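You operate a simulated robot arm through the tools that you are given. There is no shell and no other tool. Be economical: measure what you need, move in short steps, check, and stop when the job is done.

Carry out the task below with a simulated robot arm. There is one attempt and no reset: what you move stays moved.

JOB
Shut the dryer door. Then switch the sealer switch off. Then take the silver pouch from the top of the packing counter and put it on the tile on the cubby u8. Then open the bottom tray, take the dark cake on the top of the packing counter and put it away on the bottom tray of the drying rack and shut the tray again. Then fetch the sign that says "sale" from the cubby k7 and set it in the white bowl. Then stack the green box priced "$31" from the top of the tea table on top of the green box priced "$42". Then take the green jar and leave it on the clear spot on the display table. Then pull the locking drawer open. Keep to this order.
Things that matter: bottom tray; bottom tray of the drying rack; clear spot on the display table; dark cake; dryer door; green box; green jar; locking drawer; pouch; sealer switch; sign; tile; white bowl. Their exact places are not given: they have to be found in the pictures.

It is judged by the outcome, as a careful person would: the job done as asked, and still so three seconds after it is handed in. It fails if anything else is knocked over, pushed out of place, dropped, spilled or broken.

ROBOT AND FRAMES
A 7-joint arm with a two-finger parallel gripper on a trunk, on a base that drives. Base frame: it is fixed to the floor where the robot stands at the start and does not move with it; the origin is under the middle of the robot, x ahead of it, y to its left, z up. Lengths are in mm, angles in degrees, forces in N, time in s.
With the tool pointing down near the work surface it reaches from about 100 to 520 mm from the robot's upright axis, wherever it stands. Its first joint turns from -115.0 to 115.0 degrees. Places, roughly: bottom tray [-2600, 100, 900]; bottom tray of the drying rack [-2600, 100, 900]; clear spot on the display table (20x23 cm) [-760, 720, 760]; dark cake (6x6x2 cm) [600, 1600, 900]; dryer door [600, 100, 1000]; green box [-1000, 2750, 750]; green jar (9x9x6 cm) [-1100, 3400, 800]; locking drawer [600, 1700, 700]; pouch [500, 1000, 1000]; sealer switch [500, 700, 900]; sign [500, 3250, 1500]; tile (10x10x1 cm) [600, 2800, 500]; white bowl (11x11x5 cm) [-1000, -900, 900]. Payload 3.91 kg.
Tool frame: the origin (TCP) lies between the finger pads and is the grasp point; the fingertips stand 30 mm ahead of it; z points along the fingers, y is the line along which they close. The gripper opens to 110 mm. The fingers are 20 mm wide and 10 mm thick; the gripper's body (48 by 112 mm) begins 55 mm behind the TCP.
Orientation is that of the tool frame in the base frame, as a unit quaternion [w, x, y, z]. With the fingers straight down and closing along the base's y, the tool's x points along the base's -x, its y along +y and its z along -z.

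CONTROLS
- The arm moves only by the tool drive_tool. Its argument "commands" is a list of rows, each a list of 3 entries, a list of its own where there are three numbers: the shift along the tool's x, y, z in mm, then the turn, a rotation vector about the tool's x, y, z in degrees, then the opening, from 0 (shut) to 1 (fully open). In form: [[[dx, dy, dz], [wx, wy, wz], gripper], ...]. A call has 1 to 10 rows; each row is the pose to reach, as a shift and turn from the pose commanded when the call began, along the tool's axes at that moment. Rows are played at 5 a second. More than 50 mm and 8.6 degrees between two rows, or a gripper value outside its range, and nothing of the call is played. A pose out of reach is approached as far as the arm can. The call stops where the force on the tool passes 40 N (or 10 N more than at its start, if that is more) or the arm is blocked; 0.2 s more then pass. Each finger travels about 108 mm/s and halts on what it meets, pressing with about 36 N; the grip force reading is that of the motor and also rises with nothing between the fingers. The clock runs only during rows and for 0.2 s after the last one: add rows that repeat a pose to give the fingers time. It gives the time, the measured TCP pose, the force on the tool (base axes), the opening and the grip force at its end, in the units of the frame above (readings bear some noise), with the torque about the TCP (base axes, N m) and any sound that the robot's microphone picked up.
- Cameras (640 x 400 px; columns grow to the right, rows downward): "scene" is now at [-6.7, 197, 1732.7]; the picture's right is [0.80, -0.59, 0.00], its down [-0.49, -0.67, -0.56] and it looks along [0.33, 0.45, -0.83] (base axes); focal length 238 px, centre (320, 200). "wrist" rides on the gripper at [72, 17, -103] in the tool frame; the picture's right is [-0.23, 0.97, 0.00], its down [-0.76, -0.18, -0.62] and it looks along [-0.61, -0.14, 0.78] (tool axes); focal length 222 px, centre (320, 200).
- capture(camera): a new picture of that camera. No time passes.
- slide_trunk(by): slides the trunk up (or, below 0, down) by that many mm; the arm and the scene camera ride with it, the base frame stays. It gives what a move gives, with no picture.
- drive_base(legs): drives the robot by 1 to 6 legs, each [ahead, turn to the left] in mm and degrees, along the robot's own axes; the way and the turn of a leg run together, so that a leg with both is an arc; at most 1500 mm and 180 degrees a leg. The arm and the cameras ride along, it lands a little off, and it stops where it bumps. It gives what a move gives.
- pan_tilt(pan, tilt): turns the head with the scene camera to pan (to the left, within 155 degrees either way) and tilt (down, from -29 to 69), counted from straight ahead of the robot. It gives what a move gives.
- pixel_to_xyz(camera, pixels): for up to 12 pixels [column, row] of the newest picture of that camera ("zoom" is the newest enlarged one), the place [x, y, z] in the base frame of the surface seen there, good to about 2 mm, but the place of the scene camera against the robot may be out by one fixed shift of up to 25 mm in any direction. No time passes.
- close_up(camera, box): a new picture of the part [left, top, right, bottom] of that camera's present view, enlarged. No time passes.
- close_job(): hands the job in; it is judged then, once.

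Work in short steps. Measure before you move; look again where a grasp or a placing could have gone wrong, and mend it. You have 145 turns and 180 pictures in all, those below and enlarged ones among them. Open the gripper and draw the arm clear of the work before you hand the job in, unless the task says otherwise.

The tools are called as name(argument=value, ...) on one line, values as JSON. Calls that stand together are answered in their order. drive_tool: Moves the arm, as the interface text tells. Its arguments: {"type":"object","properties":{"commands":{"type":"array","items":{"type":"array"}}},"required":["commands"]} The other tools are called the same way: slide_trunk (by) slides the trunk up or down; drive_base (legs) drives the base; pan_tilt (pan, tilt) turns the head that bears the scene camera; capture (camera) takes a picture; pixel_to_xyz (camera, pixels) gives the place of the surface under pixels of a picture; close_up (camera, box) takes an enlarged picture of a part of a camera's view; close_job () hands the job in.

At the start:

```text
time: 0.0
tool_pos: [154.6, 444.6, 1207.7]
orientation: [0.0, 0.001, 1.0, 0.0]
ft_force: [0.6, -0.2, 0.9]
wrist_torque: [0.0, 0.02, 0.03]
finger_gap: 110.0
grip_force: 0.0
trunk travel left (down, up): [-850.0, 140.0]
robot x, y, heading: [4.9, 0.4, 0.0]
head pan, tilt: [53.6, 55.7]
```

scene: 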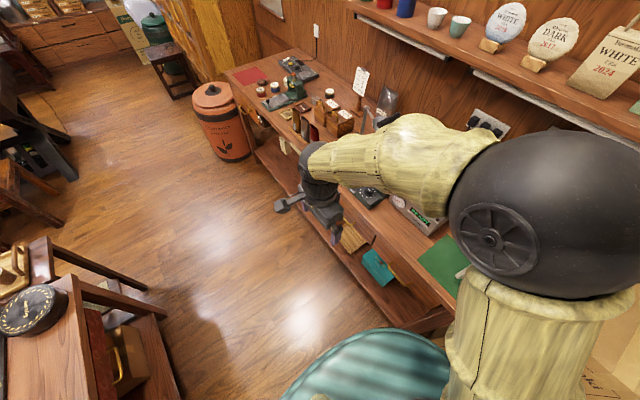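
wrist: 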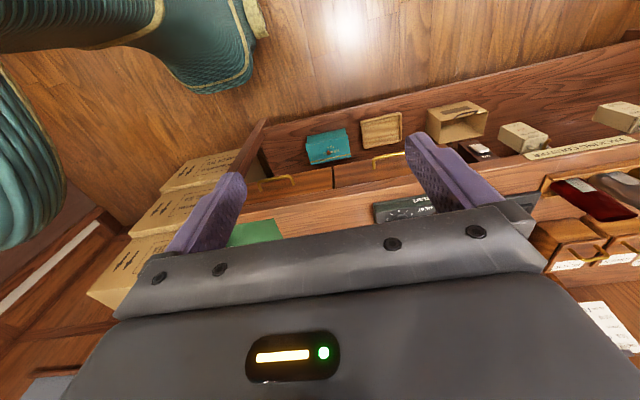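

I start by looking ahead at the dryer and the right part of the counter.

pan_tilt(pan=5, tilt=40)

capture(camera="scene")

```text
time: 1.2
tool_pos: [154.4, 445.1, 1206.8]
orientation: [0.0, -0.001, 1.0, 0.0]
ft_force: [0.3, 0.0, 0.3]
wrist_torque: [-0.01, -0.03, 0.01]
finger_gap: 109.9
grip_force: 0.1
trunk travel left (down, up): [-850.0, 140.0]
robot x, y, heading: [3.9, 2.5, -0.2]
head pan, tilt: [5.0, 40.0]
```

```text
177 pictures are left
```

scene: 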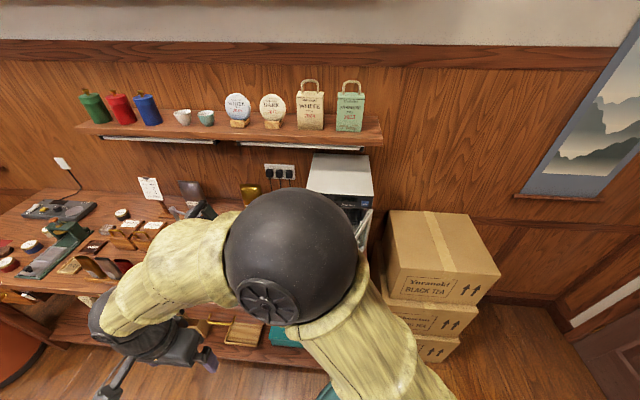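

The arm hides the dryer (around px 340,185). I back up a bit and turn left so that I can look past the arm.

drive_base(legs=[[-200, 0], [0, 50]])

pan_tilt(pan=-50, tilt=35)

capture(camera="scene")

```text
time: 6.2
tool_pos: [-439.6, 404.8, 1206.5]
orientation: [-0.001, -0.422, 0.906, 0.0]
ft_force: [-1.0, -0.3, -0.4]
wrist_torque: [0.03, -0.01, 0.01]
finger_gap: 109.9
grip_force: 0.0
trunk travel left (down, up): [-850.0, 140.0]
robot x, y, heading: [-198.3, -0.5, 50.0]
head pan, tilt: [5.0, 40.0]
```

```text
time: 7.4
tool_pos: [-439.1, 406.1, 1206.8]
orientation: [0.0, -0.423, 0.906, 0.0]
ft_force: [0.1, 0.3, -0.2]
wrist_torque: [0.02, -0.03, 0.04]
finger_gap: 110.0
grip_force: 0.1
trunk travel left (down, up): [-850.0, 140.0]
robot x, y, heading: [-198.1, 0.7, 49.9]
head pan, tilt: [-50.0, 35.0]
```

```text
176 pictures are left
```

scene: 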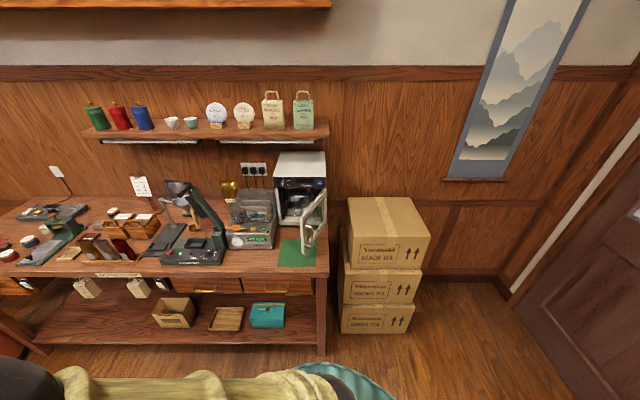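

The dryer is at about px (300,190) with its door open towards me. I zoom on it and the counter.

close_up(camera="scene", box=[200, 140, 360, 280])

pixel_to_xyz(camera="scene", pixels=[[300, 158], [277, 200], [325, 170], [322, 200], [308, 230], [305, 245], [288, 255], [316, 240], [255, 243], [195, 245], [325, 272], [270, 125]])

close_up(camera="scene", box=[0, 160, 280, 310])

```text
2.86 times, centred on (280, 210) of scene
```

zoom: 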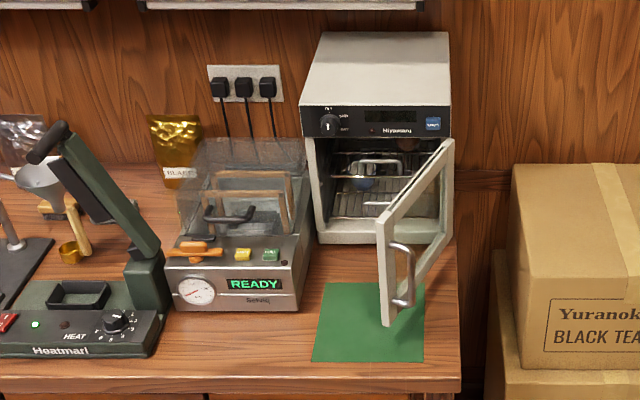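

```text
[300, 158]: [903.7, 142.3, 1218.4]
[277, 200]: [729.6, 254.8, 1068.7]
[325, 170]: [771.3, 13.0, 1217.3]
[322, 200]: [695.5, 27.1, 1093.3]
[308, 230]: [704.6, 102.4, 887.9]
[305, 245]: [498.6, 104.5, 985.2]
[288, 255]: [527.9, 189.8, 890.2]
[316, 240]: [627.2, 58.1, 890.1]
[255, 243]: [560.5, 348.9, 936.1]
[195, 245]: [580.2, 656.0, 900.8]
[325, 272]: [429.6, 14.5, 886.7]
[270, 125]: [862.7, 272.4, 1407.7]
```

```text
2.29 times, centred on (140, 235) of scene
```

zoom: 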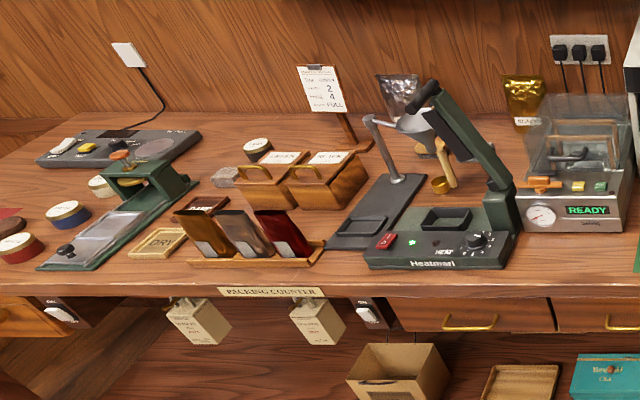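

Measuring the counter items in the last zoom (sealer red rocker at 387,241; silver pouch 238,235; rear silver pouch 397,95; under-counter switches).

pixel_to_xyz(camera="zoom", pixels=[[387, 241], [238, 235], [240, 215], [397, 95], [12, 222], [20, 248], [370, 315], [62, 315], [445, 322], [20, 320], [480, 240], [280, 225]])

close_up(camera="scene", box=[0, 190, 130, 300])

close_up(camera="scene", box=[80, 180, 210, 290])

```text
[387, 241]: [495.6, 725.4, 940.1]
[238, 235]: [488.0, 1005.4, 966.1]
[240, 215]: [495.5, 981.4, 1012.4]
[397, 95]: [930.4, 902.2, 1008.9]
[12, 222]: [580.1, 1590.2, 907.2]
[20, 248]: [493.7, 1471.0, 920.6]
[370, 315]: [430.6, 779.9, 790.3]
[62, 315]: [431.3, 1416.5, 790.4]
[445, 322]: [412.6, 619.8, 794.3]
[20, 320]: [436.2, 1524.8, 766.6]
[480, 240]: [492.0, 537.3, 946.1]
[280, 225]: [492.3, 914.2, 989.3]
```

```text
3.64 times, centred on (65, 245) of scene
```

zoom: 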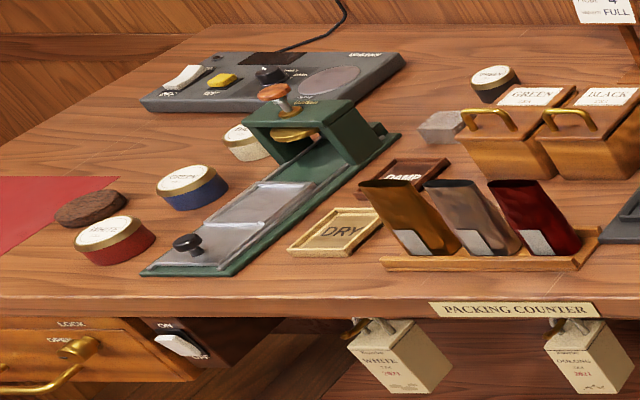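

```text
3.64 times, centred on (145, 235) of scene
```

zoom: 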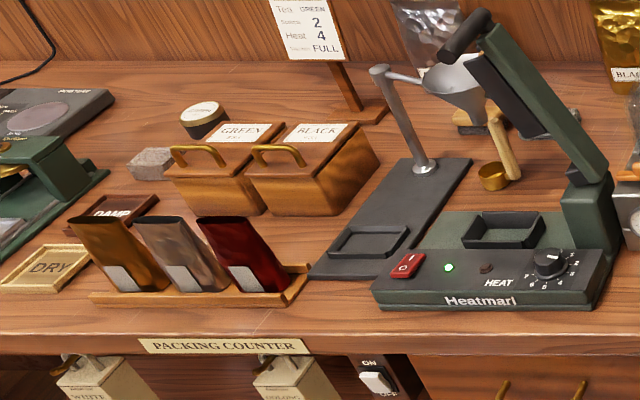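

The sealer switch is the red I/O rocker at about (496,725,940); the dark cake is on a red cloth at (580,1590). First the dryer: I turn back to face it and move closer, then look at the door again.

drive_base(legs=[[0, -50], [200, 0]])

drive_tool(commands=[[[-20, 0, 0], [0, -8.5, 0], 0.5], [[-40, 0, 0], [0, -17, 0], 0.0], [[-60, 0, 0], [0, -25.5, 0], 0], [[-80, 0, 0], [0, -34, 0], 0], [[-80, 0, 0], [0, -42.5, 0], 0], [[-80, 0, 0], [0, -51, 0], 0], [[-80, 0, 0], [0, -59.5, 0], 0], [[-80, 0, 0], [0, -68, 0], 0], [[-80, 0, 0], [0, -76.5, 0], 0], [[-80, 0, 0], [0, -85, 0], 0]])

pan_tilt(pan=0, tilt=35)

capture(camera="scene")

```text
time: 12.4
tool_pos: [155.9, 448.2, 1207.8]
orientation: [0.0, -0.002, 1.0, 0.001]
ft_force: [1.1, -0.3, 0.3]
wrist_torque: [-0.03, 0.03, -0.01]
finger_gap: 109.9
grip_force: 0.0
trunk travel left (down, up): [-850.0, 140.0]
robot x, y, heading: [-0.1, -2.3, 0.1]
head pan, tilt: [-50.0, 35.0]
```

```text
time: 14.8
tool_pos: [267.1, 435.9, 1216.5]
orientation: [0.672, 0.032, 0.74, -0.012]
ft_force: [0.2, 0.1, 0.3]
wrist_torque: [0.0, 0.0, 0.0]
finger_gap: 0.0
grip_force: 36.2
trunk travel left (down, up): [-850.0, 140.0]
robot x, y, heading: [1.5, 0.3, 0.5]
head pan, tilt: [-50.0, 35.0]
stopped in row 10: the arm was blocked; the commanded pose is now the measured one
```

```text
time: 15.9
tool_pos: [265.8, 436.4, 1216.4]
orientation: [0.672, 0.033, 0.74, -0.012]
ft_force: [-0.2, -0.1, -0.1]
wrist_torque: [0.01, -0.01, -0.03]
finger_gap: 0.0
grip_force: 35.6
trunk travel left (down, up): [-850.0, 140.0]
robot x, y, heading: [3.5, 4.2, 0.5]
head pan, tilt: [0.0, 35.0]
```

```text
171 pictures are left
```

scene: 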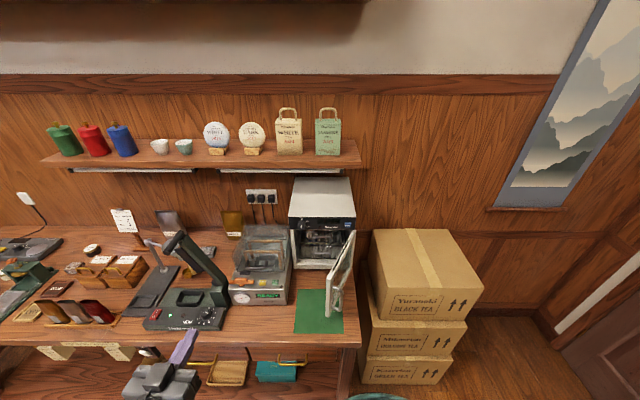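

The view is clear now. I zoom on the door and on my finger tips (about px 190,335) for camera calibration.

close_up(camera="scene", box=[110, 320, 230, 400])

pixel_to_xyz(camera="scene", pixels=[[193, 331], [190, 338], [187, 345], [180, 358]])

close_up(camera="scene", box=[270, 170, 390, 340])

```text
5.00 times, centred on (170, 360) of scene
```

zoom: 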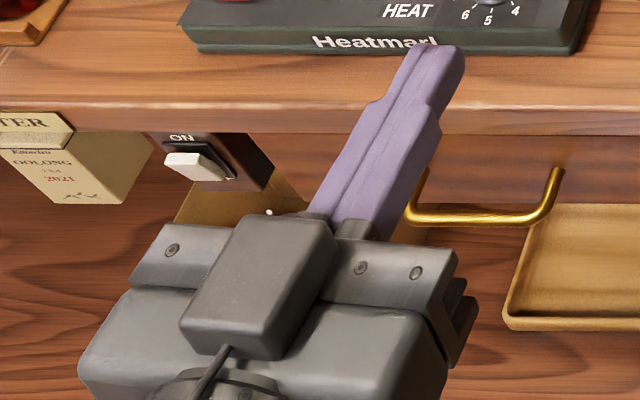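

```text
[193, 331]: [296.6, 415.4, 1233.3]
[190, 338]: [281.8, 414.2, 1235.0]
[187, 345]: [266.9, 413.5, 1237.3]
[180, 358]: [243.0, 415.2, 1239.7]
```

```text
2.35 times, centred on (330, 255) of scene
```

zoom: 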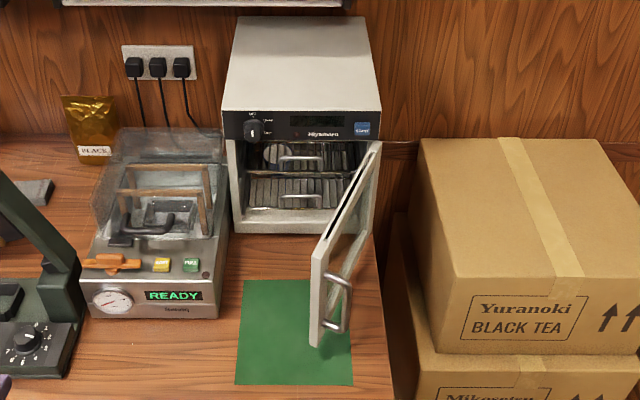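

Calibration: the scene camera seems to read about 14 mm low in y and 9 mm high in z. Now I measure the door in the zoom: free edge, handle, hinge.

pixel_to_xyz(camera="zoom", pixels=[[318, 255], [315, 340], [328, 255], [370, 150], [378, 145], [345, 290], [347, 325], [330, 280], [240, 225], [226, 142], [380, 138], [375, 230]])

close_up(camera="scene", box=[315, 220, 365, 320])

```text
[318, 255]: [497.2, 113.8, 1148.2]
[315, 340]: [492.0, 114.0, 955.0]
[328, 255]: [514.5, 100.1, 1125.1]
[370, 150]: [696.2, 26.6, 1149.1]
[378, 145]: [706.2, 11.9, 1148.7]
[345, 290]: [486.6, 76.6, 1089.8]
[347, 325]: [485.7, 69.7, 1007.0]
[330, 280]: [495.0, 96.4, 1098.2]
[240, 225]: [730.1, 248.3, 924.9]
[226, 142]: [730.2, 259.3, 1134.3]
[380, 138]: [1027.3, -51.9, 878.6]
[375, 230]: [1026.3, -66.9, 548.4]
```

```text
4.00 times, centred on (340, 270) of scene
```

zoom: 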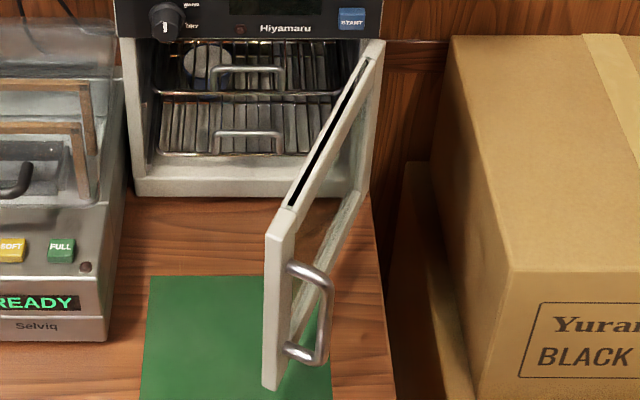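

Corrected door geometry: hinge about (710,26), free edge (497,128), z 946–1139, handle z 1000–1080. I'll push on the outer face above the handle with shut fingers pointing ahead; first go to about (420,60,1112).

drive_tool(commands=[[[7.6, -36.8, 18.6], [-0.4, -0.5, -0.1], 0], [[15.3, -73.6, 37.3], [-0.7, -1.1, -0.3], 0], [[23, -110.4, 56], [-1.1, -1.6, -0.5], 0], [[30.6, -147.2, 74.6], [-1.4, -2.2, -0.6], 0], [[38.2, -184, 93.2], [-1.8, -2.7, -0.8], 0], [[45.9, -220.8, 111.9], [-2.2, -3.3, -0.9], 0], [[53.6, -257.6, 130.6], [-2.5, -3.9, -1.1], 0], [[61.2, -294.4, 149.2], [-2.9, -4.4, -1.2], 0], [[68.9, -331.2, 167.9], [-3.2, -5, -1.4], 0], [[76.5, -368, 186.5], [-3.6, -5.5, -1.5], 0]])

capture(camera="scene")

```text
time: 18.3
tool_pos: [317.0, 379.2, 1134.0]
orientation: [0.669, -0.251, 0.67, 0.2]
ft_force: [0.0, 0.9, -0.6]
wrist_torque: [-0.03, -0.02, 0.01]
finger_gap: 0.0
grip_force: 35.8
out of reach, approached as far as the arm can: row 2, 3, 4, 5, 6, 7, 8, 9, 10
trunk travel left (down, up): [-850.0, 140.0]
robot x, y, heading: [5.2, 3.1, 0.4]
head pan, tilt: [0.0, 35.0]
stopped in row 10: the arm was blocked; the commanded pose is now the measured one
```

```text
167 pictures are left
```

scene: 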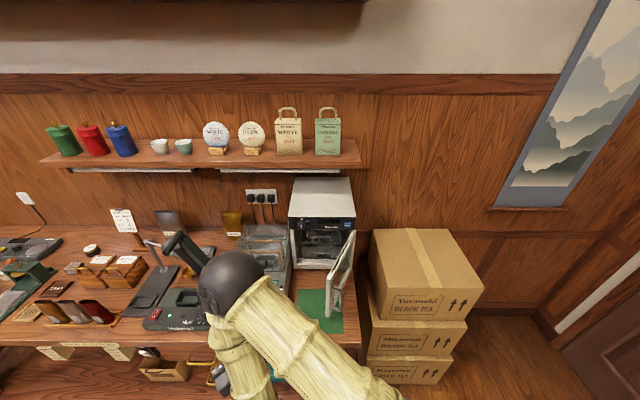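

Pointing ahead is out of reach; I'll push on the door's handle with the fingers pointing down instead. I turn the tool back down.

drive_tool(commands=[[[0, 0, 0], [-0.6, 8.4, 0], 0], [[0, 0, 0], [-1.1, 16.8, 0], 0], [[0, 0, 0], [-1.7, 25.2, 0], 0], [[0, 0, 0], [-2.2, 33.6, 0], 0], [[0, 0, 0], [-2.8, 42, 0], 0], [[0, 0, 0], [-3.4, 50.4, 0], 0], [[0, 0, 0], [-3.9, 58.8, 0], 0], [[0, 0, 0], [-4.5, 67.2, 0], 0], [[0, 0, 0], [-5, 75.6, 0], 0], [[0, 0, 0], [-5.6, 84, 0], 0]])

pan_tilt(pan=-40, tilt=69)

capture(camera="scene")

```text
time: 20.5
tool_pos: [316.0, 380.0, 1134.2]
orientation: [0.037, -0.351, 0.936, 0.01]
ft_force: [-0.3, 0.6, 0.0]
wrist_torque: [0.01, 0.0, 0.04]
finger_gap: 0.0
grip_force: 35.9
trunk travel left (down, up): [-850.0, 140.0]
robot x, y, heading: [2.6, 0.7, 0.3]
head pan, tilt: [0.0, 35.0]
```

```text
time: 21.6
tool_pos: [314.3, 379.2, 1134.5]
orientation: [0.038, -0.349, 0.936, 0.009]
ft_force: [0.3, 0.4, -0.2]
wrist_torque: [0.01, -0.03, -0.04]
finger_gap: 0.1
grip_force: 36.6
trunk travel left (down, up): [-850.0, 140.0]
robot x, y, heading: [0.8, -0.5, 0.3]
head pan, tilt: [-40.0, 68.8]
```

```text
166 pictures are left
```

scene: 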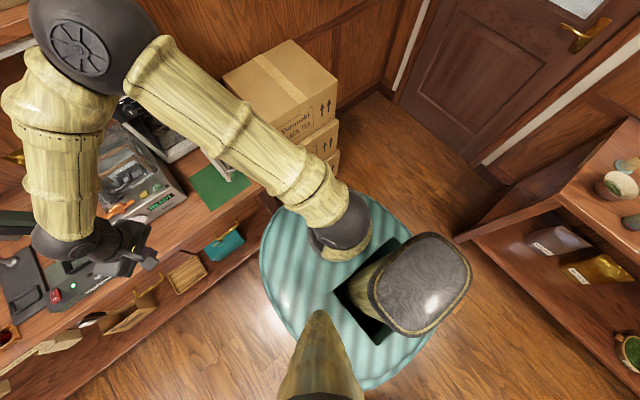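

Measuring the extent of my own base (teal skirt) and the top of the boxes.

pixel_to_xyz(camera="scene", pixels=[[265, 250], [300, 195], [420, 350], [275, 290], [340, 240], [400, 195], [295, 100], [225, 75], [300, 170], [140, 275], [225, 215], [420, 290]])

```text
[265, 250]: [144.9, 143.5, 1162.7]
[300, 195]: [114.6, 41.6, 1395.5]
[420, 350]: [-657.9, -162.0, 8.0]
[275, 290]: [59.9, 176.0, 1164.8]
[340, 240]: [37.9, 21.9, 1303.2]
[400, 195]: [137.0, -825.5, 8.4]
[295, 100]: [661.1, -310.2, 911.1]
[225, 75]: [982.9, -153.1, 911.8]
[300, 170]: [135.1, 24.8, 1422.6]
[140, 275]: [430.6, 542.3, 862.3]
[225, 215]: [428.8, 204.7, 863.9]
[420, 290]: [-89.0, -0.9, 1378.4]
```

My torso radius is about 205 mm, so I can stand about 250 mm from the counter edge. First I bring the tool in front of me, high, with yaw 74.5° for the door push.

drive_tool(commands=[[[0, 0, -40], [-0.2, 0.4, -3.4], 0], [[23.7, -29, -60], [-0.4, 0.8, -6.8], 0], [[50, -61, -80], [-0.6, 1.3, -10.1], 0], [[80, -97, -100], [-0.7, 1.7, -13.5], 0], [[108, -132, -115.8], [-0.9, 2.1, -16.9], 0], [[136, -167, -115.8], [-1.1, 2.5, -20.3], 0], [[164, -202, -115.8], [-1.3, 2.9, -23.7], 0], [[190, -234, -115.8], [-1.5, 3.4, -27], 0], [[214, -263, -115.8], [-1.7, 3.8, -30.4], 0], [[236.6, -290.8, -115.8], [-1.9, 4.2, -33.8], 0]])

```text
refused: row 4 steps farther than a row can; nothing moved
```

A row was slightly too long; I space the rows evenly.

drive_tool(commands=[[[15, -18, -35], [-0.2, 0.4, -3.4], 0], [[38, -47, -60], [-0.4, 0.8, -6.8], 0], [[63, -78, -80], [-0.6, 1.3, -10.1], 0], [[88, -109, -100], [-0.7, 1.7, -13.5], 0], [[113, -139, -115.8], [-0.9, 2.1, -16.9], 0], [[138, -170, -115.8], [-1.1, 2.5, -20.3], 0], [[164, -202, -115.8], [-1.3, 2.9, -23.7], 0], [[190, -234, -115.8], [-1.5, 3.4, -27], 0], [[214, -263, -115.8], [-1.7, 3.8, -30.4], 0], [[236.6, -290.8, -115.8], [-1.9, 4.2, -33.8], 0]])

drive_base(legs=[[0, 40], [233, 0], [0, -40]])

pan_tilt(pan=-15, tilt=50)

capture(camera="scene")

capture(camera="wrist")

```text
time: 23.8
tool_pos: [321.8, -2.1, 1234.1]
orientation: [0.0, -0.608, 0.794, 0.001]
ft_force: [0.2, -0.3, -0.8]
wrist_torque: [0.02, 0.0, -0.01]
finger_gap: 0.1
grip_force: 36.0
trunk travel left (down, up): [-850.0, 140.0]
robot x, y, heading: [1.0, 1.9, 0.4]
head pan, tilt: [-40.0, 68.8]
```

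```text
time: 28.5
tool_pos: [419.5, 349.9, 1234.2]
orientation: [0.001, 0.843, -0.538, 0.0]
ft_force: [0.7, 0.2, -0.5]
wrist_torque: [0.01, -0.04, -0.01]
finger_gap: 0.0
grip_force: 35.5
trunk travel left (down, up): [-850.0, 140.0]
robot x, y, heading: [172.6, 145.5, 40.3]
head pan, tilt: [-40.0, 68.8]
stopped in leg 2: the robot was blocked; the commanded pose is now the measured one
```

```text
time: 29.4
tool_pos: [419.9, 350.1, 1234.2]
orientation: [0.001, 0.842, -0.539, 0.0]
ft_force: [0.4, -0.4, -0.2]
wrist_torque: [-0.02, 0.0, -0.03]
finger_gap: 0.0
grip_force: 36.0
trunk travel left (down, up): [-850.0, 140.0]
robot x, y, heading: [174.5, 147.0, 40.4]
head pan, tilt: [-15.0, 50.0]
```

```text
165 pictures are left
```

scene: 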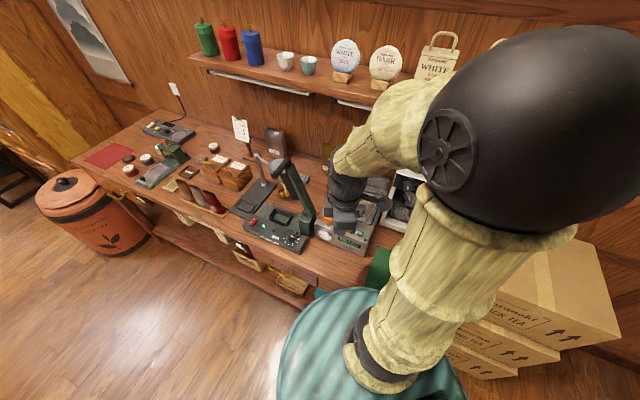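

```text
164 pictures are left
```

wrist: 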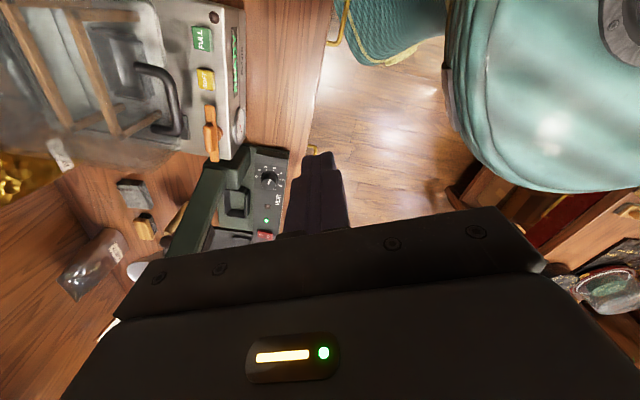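

Blocked by the counter's lower shelf at x=173: enough. I back 8 mm and turn to face the dryer.

drive_base(legs=[[-8, 0], [0, -40]])

capture(camera="wrist")

```text
time: 32.8
tool_pos: [486.8, 139.0, 1233.7]
orientation: [-0.001, -0.607, 0.795, 0.001]
ft_force: [-0.1, -0.5, 0.2]
wrist_torque: [0.02, -0.01, 0.02]
finger_gap: 0.1
grip_force: 36.0
trunk travel left (down, up): [-850.0, 140.0]
robot x, y, heading: [169.8, 143.7, 0.1]
head pan, tilt: [-15.0, 50.0]
```

```text
163 pictures are left
```

wrist: 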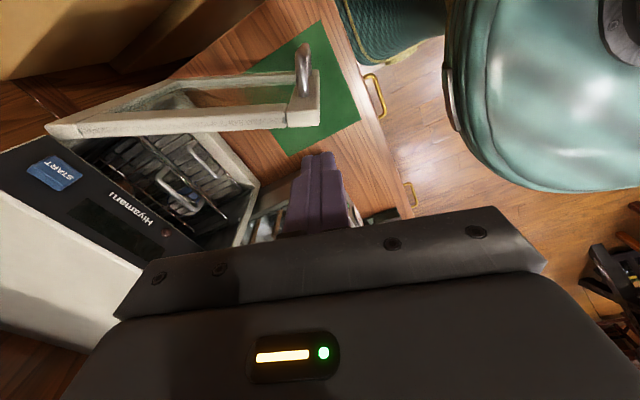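

Nice view of door and handle from the wrist. I measure: handle bar (303,60), free edge top (318,100), hinge top (55,128), panel.

pixel_to_xyz(camera="wrist", pixels=[[305, 55], [307, 90], [300, 85], [315, 115], [318, 90], [290, 110], [60, 128], [150, 118], [130, 105], [60, 150], [170, 235]])

close_up(camera="wrist", box=[240, 10, 380, 160])

```text
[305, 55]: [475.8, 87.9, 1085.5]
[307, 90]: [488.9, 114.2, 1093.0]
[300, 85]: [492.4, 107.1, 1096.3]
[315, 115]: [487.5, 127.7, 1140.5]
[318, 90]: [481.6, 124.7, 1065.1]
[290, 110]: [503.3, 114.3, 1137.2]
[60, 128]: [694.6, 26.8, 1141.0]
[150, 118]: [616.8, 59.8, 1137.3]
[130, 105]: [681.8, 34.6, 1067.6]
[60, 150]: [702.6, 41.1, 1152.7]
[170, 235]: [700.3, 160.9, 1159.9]
```

```text
2.67 times, centred on (310, 85) of wrist
```

zoom: 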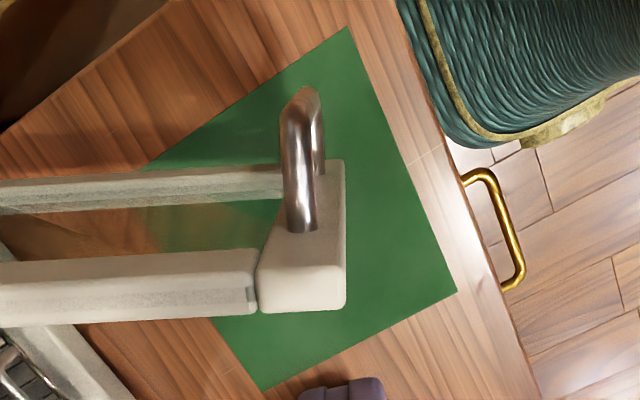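

Wrist readings: hinge ≈(705,25), handle bar ≈(476,83), z 1000–1085, free edge (484,122). I move to the outer side of the handle and descend to TCP z 1062.

drive_tool(commands=[[[40, 1.5, 0], [0, 0, 3], 0], [[80, 3, 0], [0, 0, 6], 0], [[116.2, 4.4, 0], [0, 0, 8.5], 0], [[116.2, 4.4, 45], [0, 0, 8.5], 0], [[116.2, 4.4, 90], [0, 0, 8.5], 0], [[116.2, 4.4, 135], [0, 0, 8.5], 0], [[116.2, 4.4, 172], [0, 0, 8.5], 0]])

capture(camera="wrist")

capture(camera="scene")

```text
time: 34.4
tool_pos: [479.5, 14.6, 1061.2]
orientation: [-0.001, -0.546, 0.838, 0.001]
ft_force: [-0.7, -0.2, 0.9]
wrist_torque: [-0.02, 0.02, -0.01]
finger_gap: 0.0
grip_force: 35.8
out of reach, approached as far as the arm can: row 5, 6, 7
trunk travel left (down, up): [-850.0, 140.0]
robot x, y, heading: [168.3, 142.4, 0.2]
head pan, tilt: [-15.0, 50.0]
```

```text
161 pictures are left
```

wrist: 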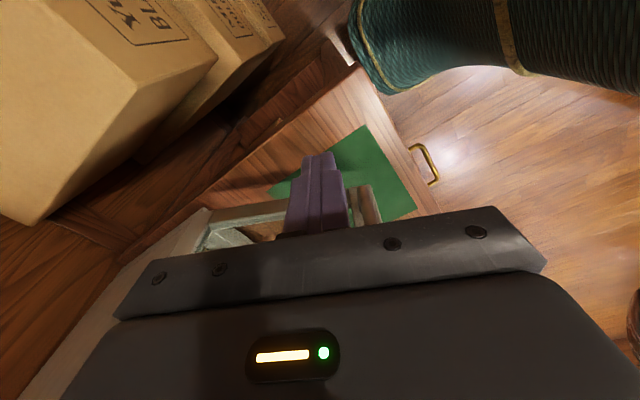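

```text
160 pictures are left
```

scene: 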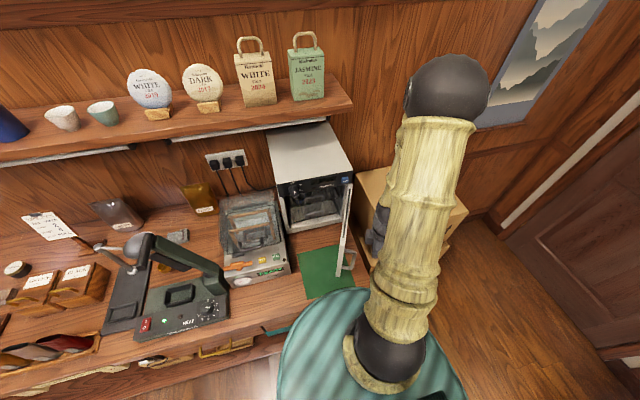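

The arm got to (479,15,1061), outside of the handle. A small test step first towards the bar to see how the commanded pose relates.

drive_tool(commands=[[[-12, 8, 0], [0, 0, 0], 0], [[-25, 17, 0], [0, 0, 0], 0]])

```text
time: 35.0
tool_pos: [489.8, 38.7, 1061.9]
orientation: [-0.002, -0.547, 0.837, 0.002]
ft_force: [0.2, -0.1, 0.0]
wrist_torque: [-0.02, 0.03, -0.02]
finger_gap: 0.0
grip_force: 35.9
out of reach, approached as far as the arm can: row 1, 2
trunk travel left (down, up): [-850.0, 140.0]
robot x, y, heading: [171.1, 146.1, -0.0]
head pan, tilt: [-15.0, 50.0]
```

Too folded here (inner reach limit). I raise the trunk by 140 so the arm hangs more extended, then go down again.

slide_trunk(by=135)

drive_tool(commands=[[[0, 15, 40], [0, 0, 0], 0], [[-2, 15, 80], [0, 0, 0], 0], [[-4, 15, 115], [0, 0, 0], 0], [[-4, 15, 135], [0, 0, 0], 0]])

```text
time: 36.6
tool_pos: [489.8, 37.9, 1196.8]
orientation: [-0.001, -0.546, 0.838, 0.002]
ft_force: [0.6, 0.3, -0.4]
wrist_torque: [0.01, 0.0, -0.01]
finger_gap: 0.1
grip_force: 36.0
trunk travel left (down, up): [-985.0, 5.0]
robot x, y, heading: [171.2, 145.1, 0.2]
head pan, tilt: [-15.0, 50.0]
```

```text
time: 37.6
tool_pos: [477.1, 47.2, 1061.9]
orientation: [-0.001, -0.546, 0.838, 0.003]
ft_force: [-0.6, -0.5, -0.5]
wrist_torque: [-0.01, -0.03, 0.0]
finger_gap: 0.1
grip_force: 36.5
out of reach, approached as far as the arm can: row 1, 2
trunk travel left (down, up): [-985.0, 5.0]
robot x, y, heading: [166.5, 140.7, 0.1]
head pan, tilt: [-15.0, 50.0]
```

In reach now at (477,47,1062). I push the handle along its arc, turning with the door.

drive_tool(commands=[[[-18.6, 14.8, 0], [0, 0, 0], 0], [[-51.4, 20.3, 0], [0, 0, 8], 0], [[-84.6, 20.9, 0], [0, 0, 16], 0], [[-117.7, 16.7, 0], [0, 0, 24], 0], [[-149.9, 8.1, 0], [0, 0, 32], 0], [[-180.5, -5, 0], [0, 0, 40], 0], [[-209, -22.2, 0], [0, 0, 48], 0]])

capture(camera="wrist")

```text
time: 39.2
tool_pos: [582.1, 230.7, 1062.1]
orientation: [-0.003, -0.157, 0.988, 0.001]
ft_force: [-0.3, 0.1, -0.2]
wrist_torque: [0.01, 0.0, -0.04]
finger_gap: 0.1
grip_force: 35.5
trunk travel left (down, up): [-985.0, 5.0]
robot x, y, heading: [165.6, 142.7, 0.1]
head pan, tilt: [-15.0, 50.0]
```

```text
159 pictures are left
```

wrist: 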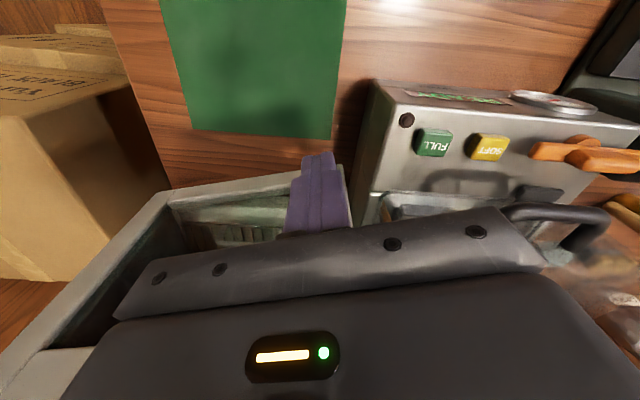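

The door follows. I check the clearance to the machine on the left (wrist px 410,205; 515,215) before the final push.

pixel_to_xyz(camera="wrist", pixels=[[372, 100], [360, 195], [400, 210], [520, 212], [590, 210], [600, 250], [425, 200], [342, 190], [170, 195]])

capture(camera="scene")

```text
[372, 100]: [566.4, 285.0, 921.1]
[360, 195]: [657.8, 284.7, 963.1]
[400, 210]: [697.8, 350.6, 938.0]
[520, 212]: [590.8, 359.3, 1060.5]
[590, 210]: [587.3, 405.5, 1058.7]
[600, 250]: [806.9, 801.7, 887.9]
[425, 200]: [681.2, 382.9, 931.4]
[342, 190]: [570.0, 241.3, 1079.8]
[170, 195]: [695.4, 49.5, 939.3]
```

```text
158 pictures are left
```

scene: 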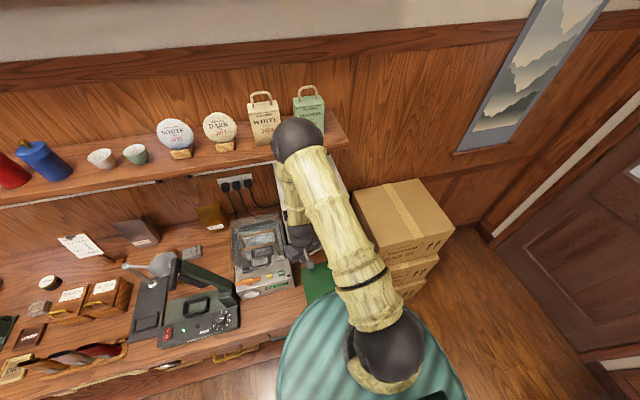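

The elbow looks close to the shelf in the image; I measure it against the bags before extending further.

pixel_to_xyz(camera="scene", pixels=[[297, 135], [283, 125], [298, 122], [262, 120], [308, 105], [265, 145], [330, 150], [320, 130]])

```text
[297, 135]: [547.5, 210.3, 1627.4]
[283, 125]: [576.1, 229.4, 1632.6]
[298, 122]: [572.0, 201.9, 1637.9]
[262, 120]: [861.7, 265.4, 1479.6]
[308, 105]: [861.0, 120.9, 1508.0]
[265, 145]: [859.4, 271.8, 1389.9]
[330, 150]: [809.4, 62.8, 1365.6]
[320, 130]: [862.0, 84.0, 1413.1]
```

The elbow is at x≈600, the shelf at 800+: fine. Final push to shut the door.

drive_tool(commands=[[[-16, 2, 0], [0, 0, 4], 0], [[-32.2, 4, 0], [0, 0, 8], 0], [[-48, 4.4, 0], [0, 0, 12], 0], [[-65.5, 4.7, 0], [0, 0, 16], 0], [[-77.8, 3.4, 0], [0, 0, 18], 0], [[-87, 1.3, 0], [0, 0, 18], 0], [[-97, -1, 0], [0, 0, 18], 0]])

capture(camera="wrist")

```text
time: 40.7
tool_pos: [651.4, 258.5, 1059.0]
orientation: [-0.015, 0.001, 1.0, 0.0]
ft_force: [-23.9, 0.6, 3.5]
wrist_torque: [-0.17, -2.58, -0.83]
finger_gap: 0.0
grip_force: 36.1
trunk travel left (down, up): [-985.0, 5.0]
robot x, y, heading: [170.2, 142.5, 0.5]
head pan, tilt: [-15.0, 50.0]
stopped in row 7: the force on the tool passed its limit at 48 N (the readings are from after the stop); the commanded pose is now the measured one
```

```text
157 pictures are left
```

wrist: 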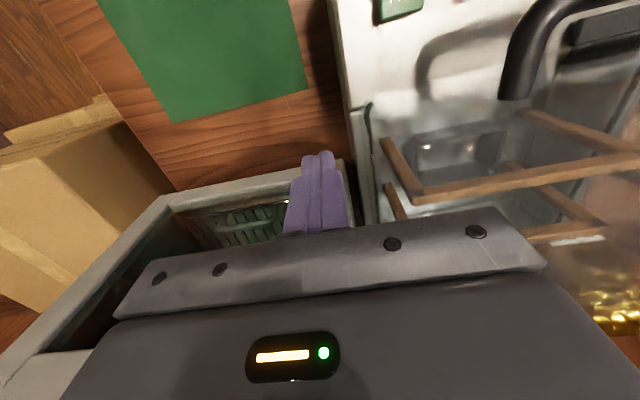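

48 N at the predicted closed position: the door should be shut. I back off, rise and check.

drive_tool(commands=[[[40, 0, 0], [0, 0, 0], 0], [[80, 0, 0], [0, 0, 0], 0], [[120, 0, -45], [0, 0, 0], 0], [[140, 0, -90], [0, 0, 0], 0], [[160, 0, -135], [0, 0, 0], 0]])

capture(camera="wrist")

```text
refused: row 3 steps farther than a row can; nothing moved
```

```text
156 pictures are left
```

wrist: 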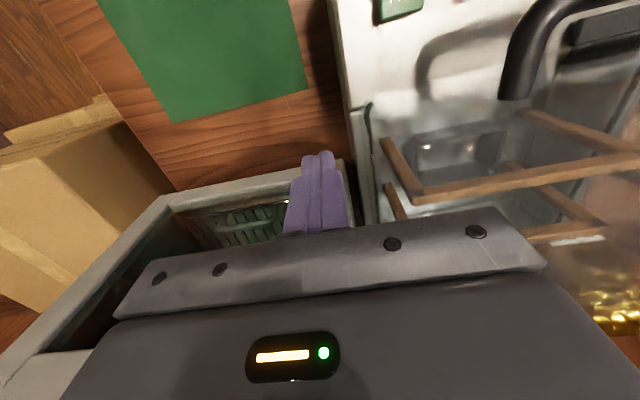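

Row 3 was too long; repeating with shorter steps.

drive_tool(commands=[[[40, 0, 0], [0, 0, 0], 0], [[80, 0, 0], [0, 0, 0], 0], [[95, 0, -45], [0, 0, 0], 0], [[110, 0, -90], [0, 0, 0], 0], [[125, 0, -135], [0, 0, 0], 0], [[135, 0, -180], [0, 0, 0], 0]])

pan_tilt(pan=-30, tilt=45)

capture(camera="scene")

capture(camera="wrist")

```text
time: 42.1
tool_pos: [524.7, 258.0, 1243.1]
orientation: [-0.011, 0.0, 1.0, 0.0]
ft_force: [-0.8, -0.2, 0.0]
wrist_torque: [0.0, -0.03, 0.01]
finger_gap: 0.0
grip_force: 36.3
trunk travel left (down, up): [-985.0, 5.0]
robot x, y, heading: [168.0, 141.4, 0.2]
head pan, tilt: [-15.0, 50.0]
```

```text
time: 42.8
tool_pos: [526.7, 258.4, 1241.1]
orientation: [-0.01, -0.001, 1.0, -0.001]
ft_force: [0.1, -0.3, -0.8]
wrist_torque: [0.0, -0.01, -0.01]
finger_gap: 0.0
grip_force: 36.2
trunk travel left (down, up): [-985.0, 5.0]
robot x, y, heading: [168.4, 142.6, 0.1]
head pan, tilt: [-30.0, 45.0]
```

```text
155 pictures are left
```

scene: 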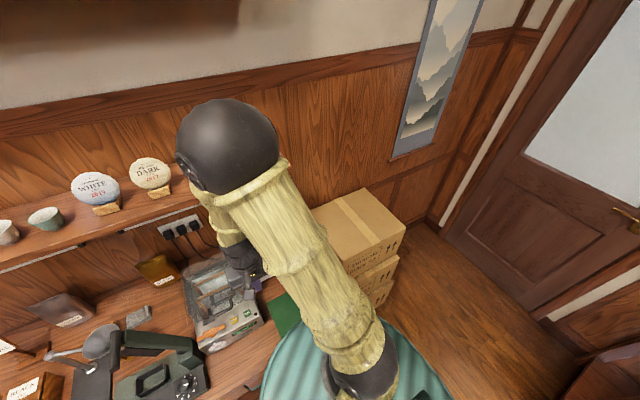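

```text
154 pictures are left
```

wrist: 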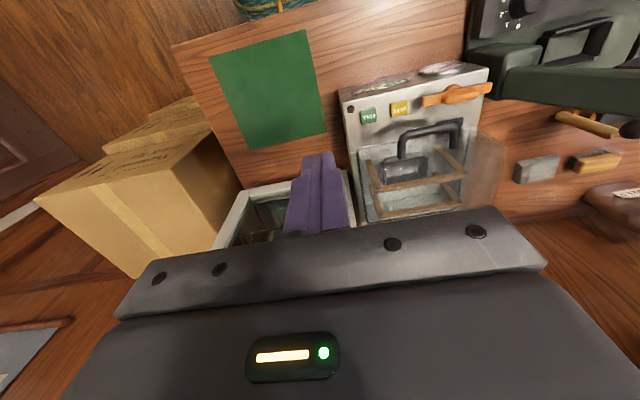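

I back up and travel left to stand in front of the sealer, checking the dryer door on the way.

drive_base(legs=[[-150, 0], [0, 90], [520, 0], [0, -90]])

pan_tilt(pan=-35, tilt=40)

capture(camera="scene")

```text
time: 58.5
tool_pos: [381.1, 774.3, 1242.5]
orientation: [-0.011, 0.004, 1.0, -0.001]
ft_force: [0.1, 0.3, 0.1]
wrist_torque: [0.0, 0.02, 0.01]
finger_gap: 0.0
grip_force: 35.8
trunk travel left (down, up): [-985.0, 5.0]
robot x, y, heading: [20.1, 664.3, -0.2]
head pan, tilt: [-30.0, 45.0]
```

```text
time: 59.2
tool_pos: [381.5, 776.0, 1242.6]
orientation: [-0.012, 0.005, 1.0, 0.0]
ft_force: [0.6, 0.7, -0.3]
wrist_torque: [0.03, -0.01, 0.0]
finger_gap: 0.0
grip_force: 35.6
trunk travel left (down, up): [-985.0, 5.0]
robot x, y, heading: [17.8, 664.6, -0.2]
head pan, tilt: [-35.0, 40.0]
```

```text
153 pictures are left
```

scene: 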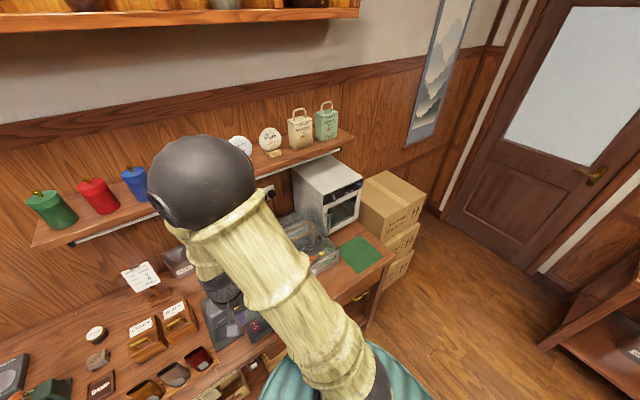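

The door looks shut; I zoom to verify and take a wrist picture of the sealer.

close_up(camera="scene", box=[280, 140, 400, 240])

capture(camera="wrist")

```text
4.00 times, centred on (340, 190) of scene
```

zoom: 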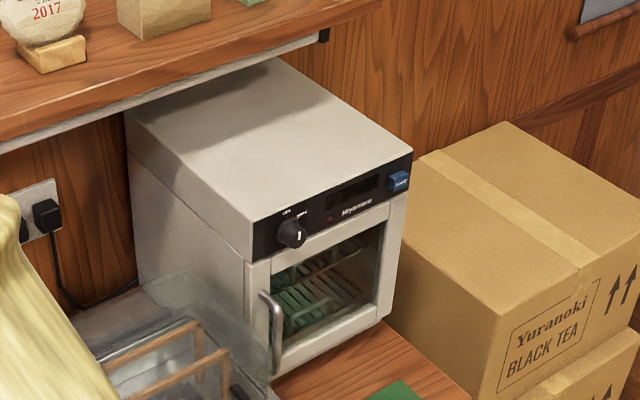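

```text
151 pictures are left
```

wrist: 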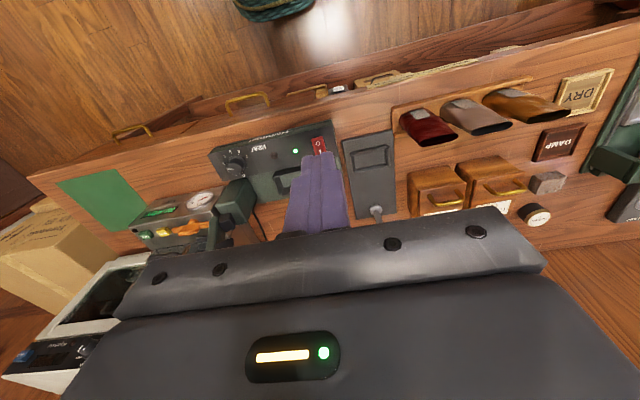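

Door shut. Now the red rocker at wrist px (319,146): zoom and measure.

close_up(camera="wrist", box=[285, 120, 355, 170])

pixel_to_xyz(camera="wrist", pixels=[[318, 139], [319, 145], [320, 150], [312, 145], [326, 145], [305, 140], [332, 145]])

```text
8.00 times, centred on (320, 145) of wrist
```

zoom: 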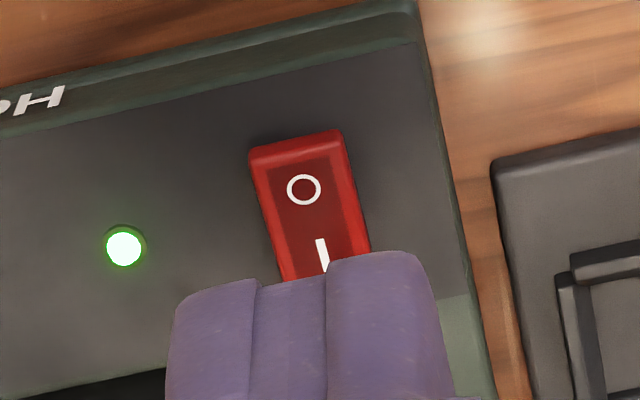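

```text
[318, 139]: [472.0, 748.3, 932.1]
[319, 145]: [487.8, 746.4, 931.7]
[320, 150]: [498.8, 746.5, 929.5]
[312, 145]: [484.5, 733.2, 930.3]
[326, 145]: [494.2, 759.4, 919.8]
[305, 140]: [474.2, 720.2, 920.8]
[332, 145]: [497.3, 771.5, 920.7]
```

The O side is nearest the robot (≈(477,747,932)). I lower the trunk, go above it and fix the small tilt.

slide_trunk(by=-130)

drive_tool(commands=[[[-35, -10, 0], [0, -0.5, -0.2], 0], [[-70, -20, 0], [0, -1, -0.4], 0], [[-93.5, -29, 0], [0, -1.4, -0.6], 0], [[-93.5, -29, 45], [0, -1.4, -0.6], 0], [[-93.5, -29, 90], [0, -1.4, -0.6], 0]])

capture(camera="wrist")

```text
time: 60.8
tool_pos: [380.4, 775.4, 1112.5]
orientation: [-0.011, 0.004, 1.0, 0.001]
ft_force: [0.0, -0.9, 1.1]
wrist_torque: [-0.02, 0.01, 0.01]
finger_gap: 0.0
grip_force: 35.4
trunk travel left (down, up): [-855.0, 135.0]
robot x, y, heading: [18.5, 660.8, -0.3]
head pan, tilt: [-35.0, 40.0]
```

```text
time: 62.0
tool_pos: [474.3, 745.5, 1017.9]
orientation: [0.001, -0.001, 1.0, -0.001]
ft_force: [0.7, -0.8, 0.8]
wrist_torque: [-0.03, 0.0, 0.01]
finger_gap: 0.1
grip_force: 36.4
trunk travel left (down, up): [-855.0, 135.0]
robot x, y, heading: [21.0, 662.3, 0.0]
head pan, tilt: [-35.0, 40.0]
```

```text
149 pictures are left
```

wrist: 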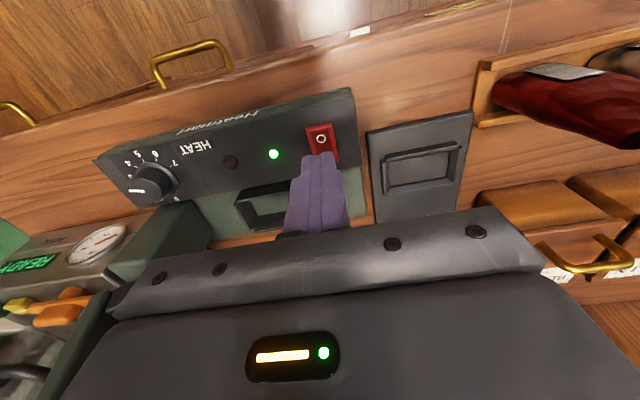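

Before descending I check where the sealer's raised lever is relative to the gripper body.

pan_tilt(pan=15, tilt=55)

capture(camera="scene")

```text
time: 63.1
tool_pos: [472.6, 745.8, 1018.9]
orientation: [0.0, -0.001, 1.0, 0.0]
ft_force: [-0.8, 0.2, 0.3]
wrist_torque: [0.02, -0.01, -0.03]
finger_gap: 0.1
grip_force: 36.1
trunk travel left (down, up): [-855.0, 135.0]
robot x, y, heading: [18.5, 664.3, -0.4]
head pan, tilt: [15.0, 55.0]
```

```text
148 pictures are left
```

scene: 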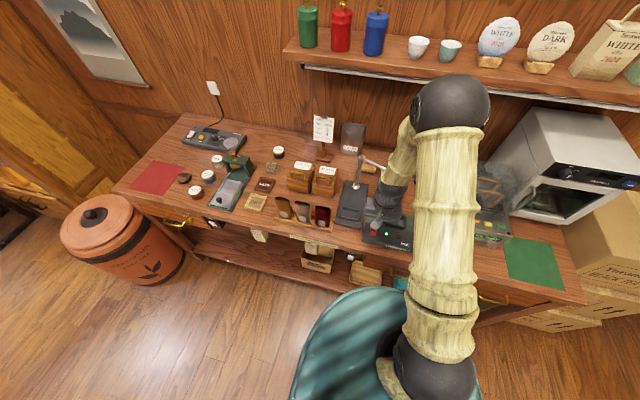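

The lever pivots behind the tray (x≈560), clear of the gripper body (x<500). I descend onto the O side in small steps.

drive_tool(commands=[[[0, 0, 30], [0, 0, 0], 0], [[0, 0, 48], [0, 0, 0], 0], [[0, 0, 56], [0, 0, 0], 0], [[0, 0, 60], [0, 0, 0], 0], [[0, 0, 64], [0, 0, 0], 0]])

capture(camera="wrist")

```text
time: 64.3
tool_pos: [471.0, 744.3, 958.2]
orientation: [0.003, -0.002, 1.0, 0.002]
ft_force: [-3.6, 0.0, 38.6]
wrist_torque: [-0.02, -0.29, 0.07]
finger_gap: 0.4
grip_force: 36.7
trunk travel left (down, up): [-855.0, 135.0]
robot x, y, heading: [21.9, 661.4, -0.5]
head pan, tilt: [15.0, 55.0]
```

```text
147 pictures are left
```

wrist: 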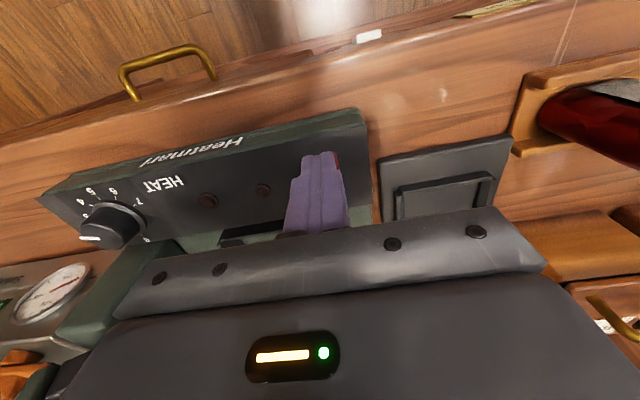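

The green lamp went out. I rise and verify.

drive_tool(commands=[[[0, 0, -45], [0, 0, 0], 0], [[0, 0, -90], [0, 0, 0], 0], [[0, 0, -135], [0, 0, 0], 0], [[0, 0, -180], [0, 0, 0], 0], [[40, 0, -210], [0, 0, 0], 0.3], [[80, 0, -230], [0, 0, 0], 0.5]])

close_up(camera="wrist", box=[200, 90, 400, 215])

drive_base(legs=[[0, 90], [330, 0], [0, -90]])

capture(camera="wrist")

```text
time: 65.7
tool_pos: [390.5, 744.7, 1186.4]
orientation: [0.0, -0.001, 1.0, -0.001]
ft_force: [-0.7, 0.7, -0.3]
wrist_torque: [-0.02, 0.03, -0.02]
finger_gap: 55.2
grip_force: 0.0
trunk travel left (down, up): [-855.0, 135.0]
robot x, y, heading: [20.1, 665.0, -0.3]
head pan, tilt: [15.0, 55.0]
```

```text
3.20 times, centred on (300, 152) of wrist
```

zoom: 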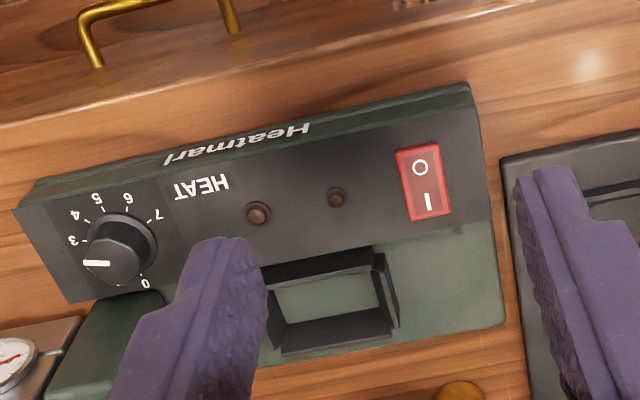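

```text
time: 79.3
tool_pos: [385.5, 1082.3, 1184.8]
orientation: [0.002, -0.014, 1.0, 0.0]
ft_force: [-0.9, 0.8, -0.1]
wrist_torque: [-0.02, -0.03, 0.0]
finger_gap: 55.1
grip_force: 0.1
trunk travel left (down, up): [-855.0, 135.0]
robot x, y, heading: [15.6, 990.6, 1.2]
head pan, tilt: [15.0, 55.0]
```

```text
145 pictures are left
```

wrist: 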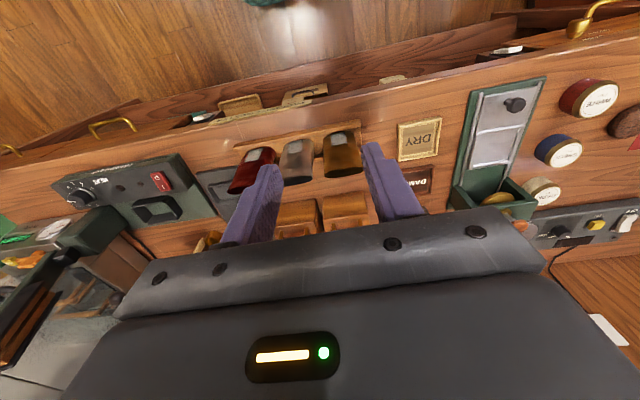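

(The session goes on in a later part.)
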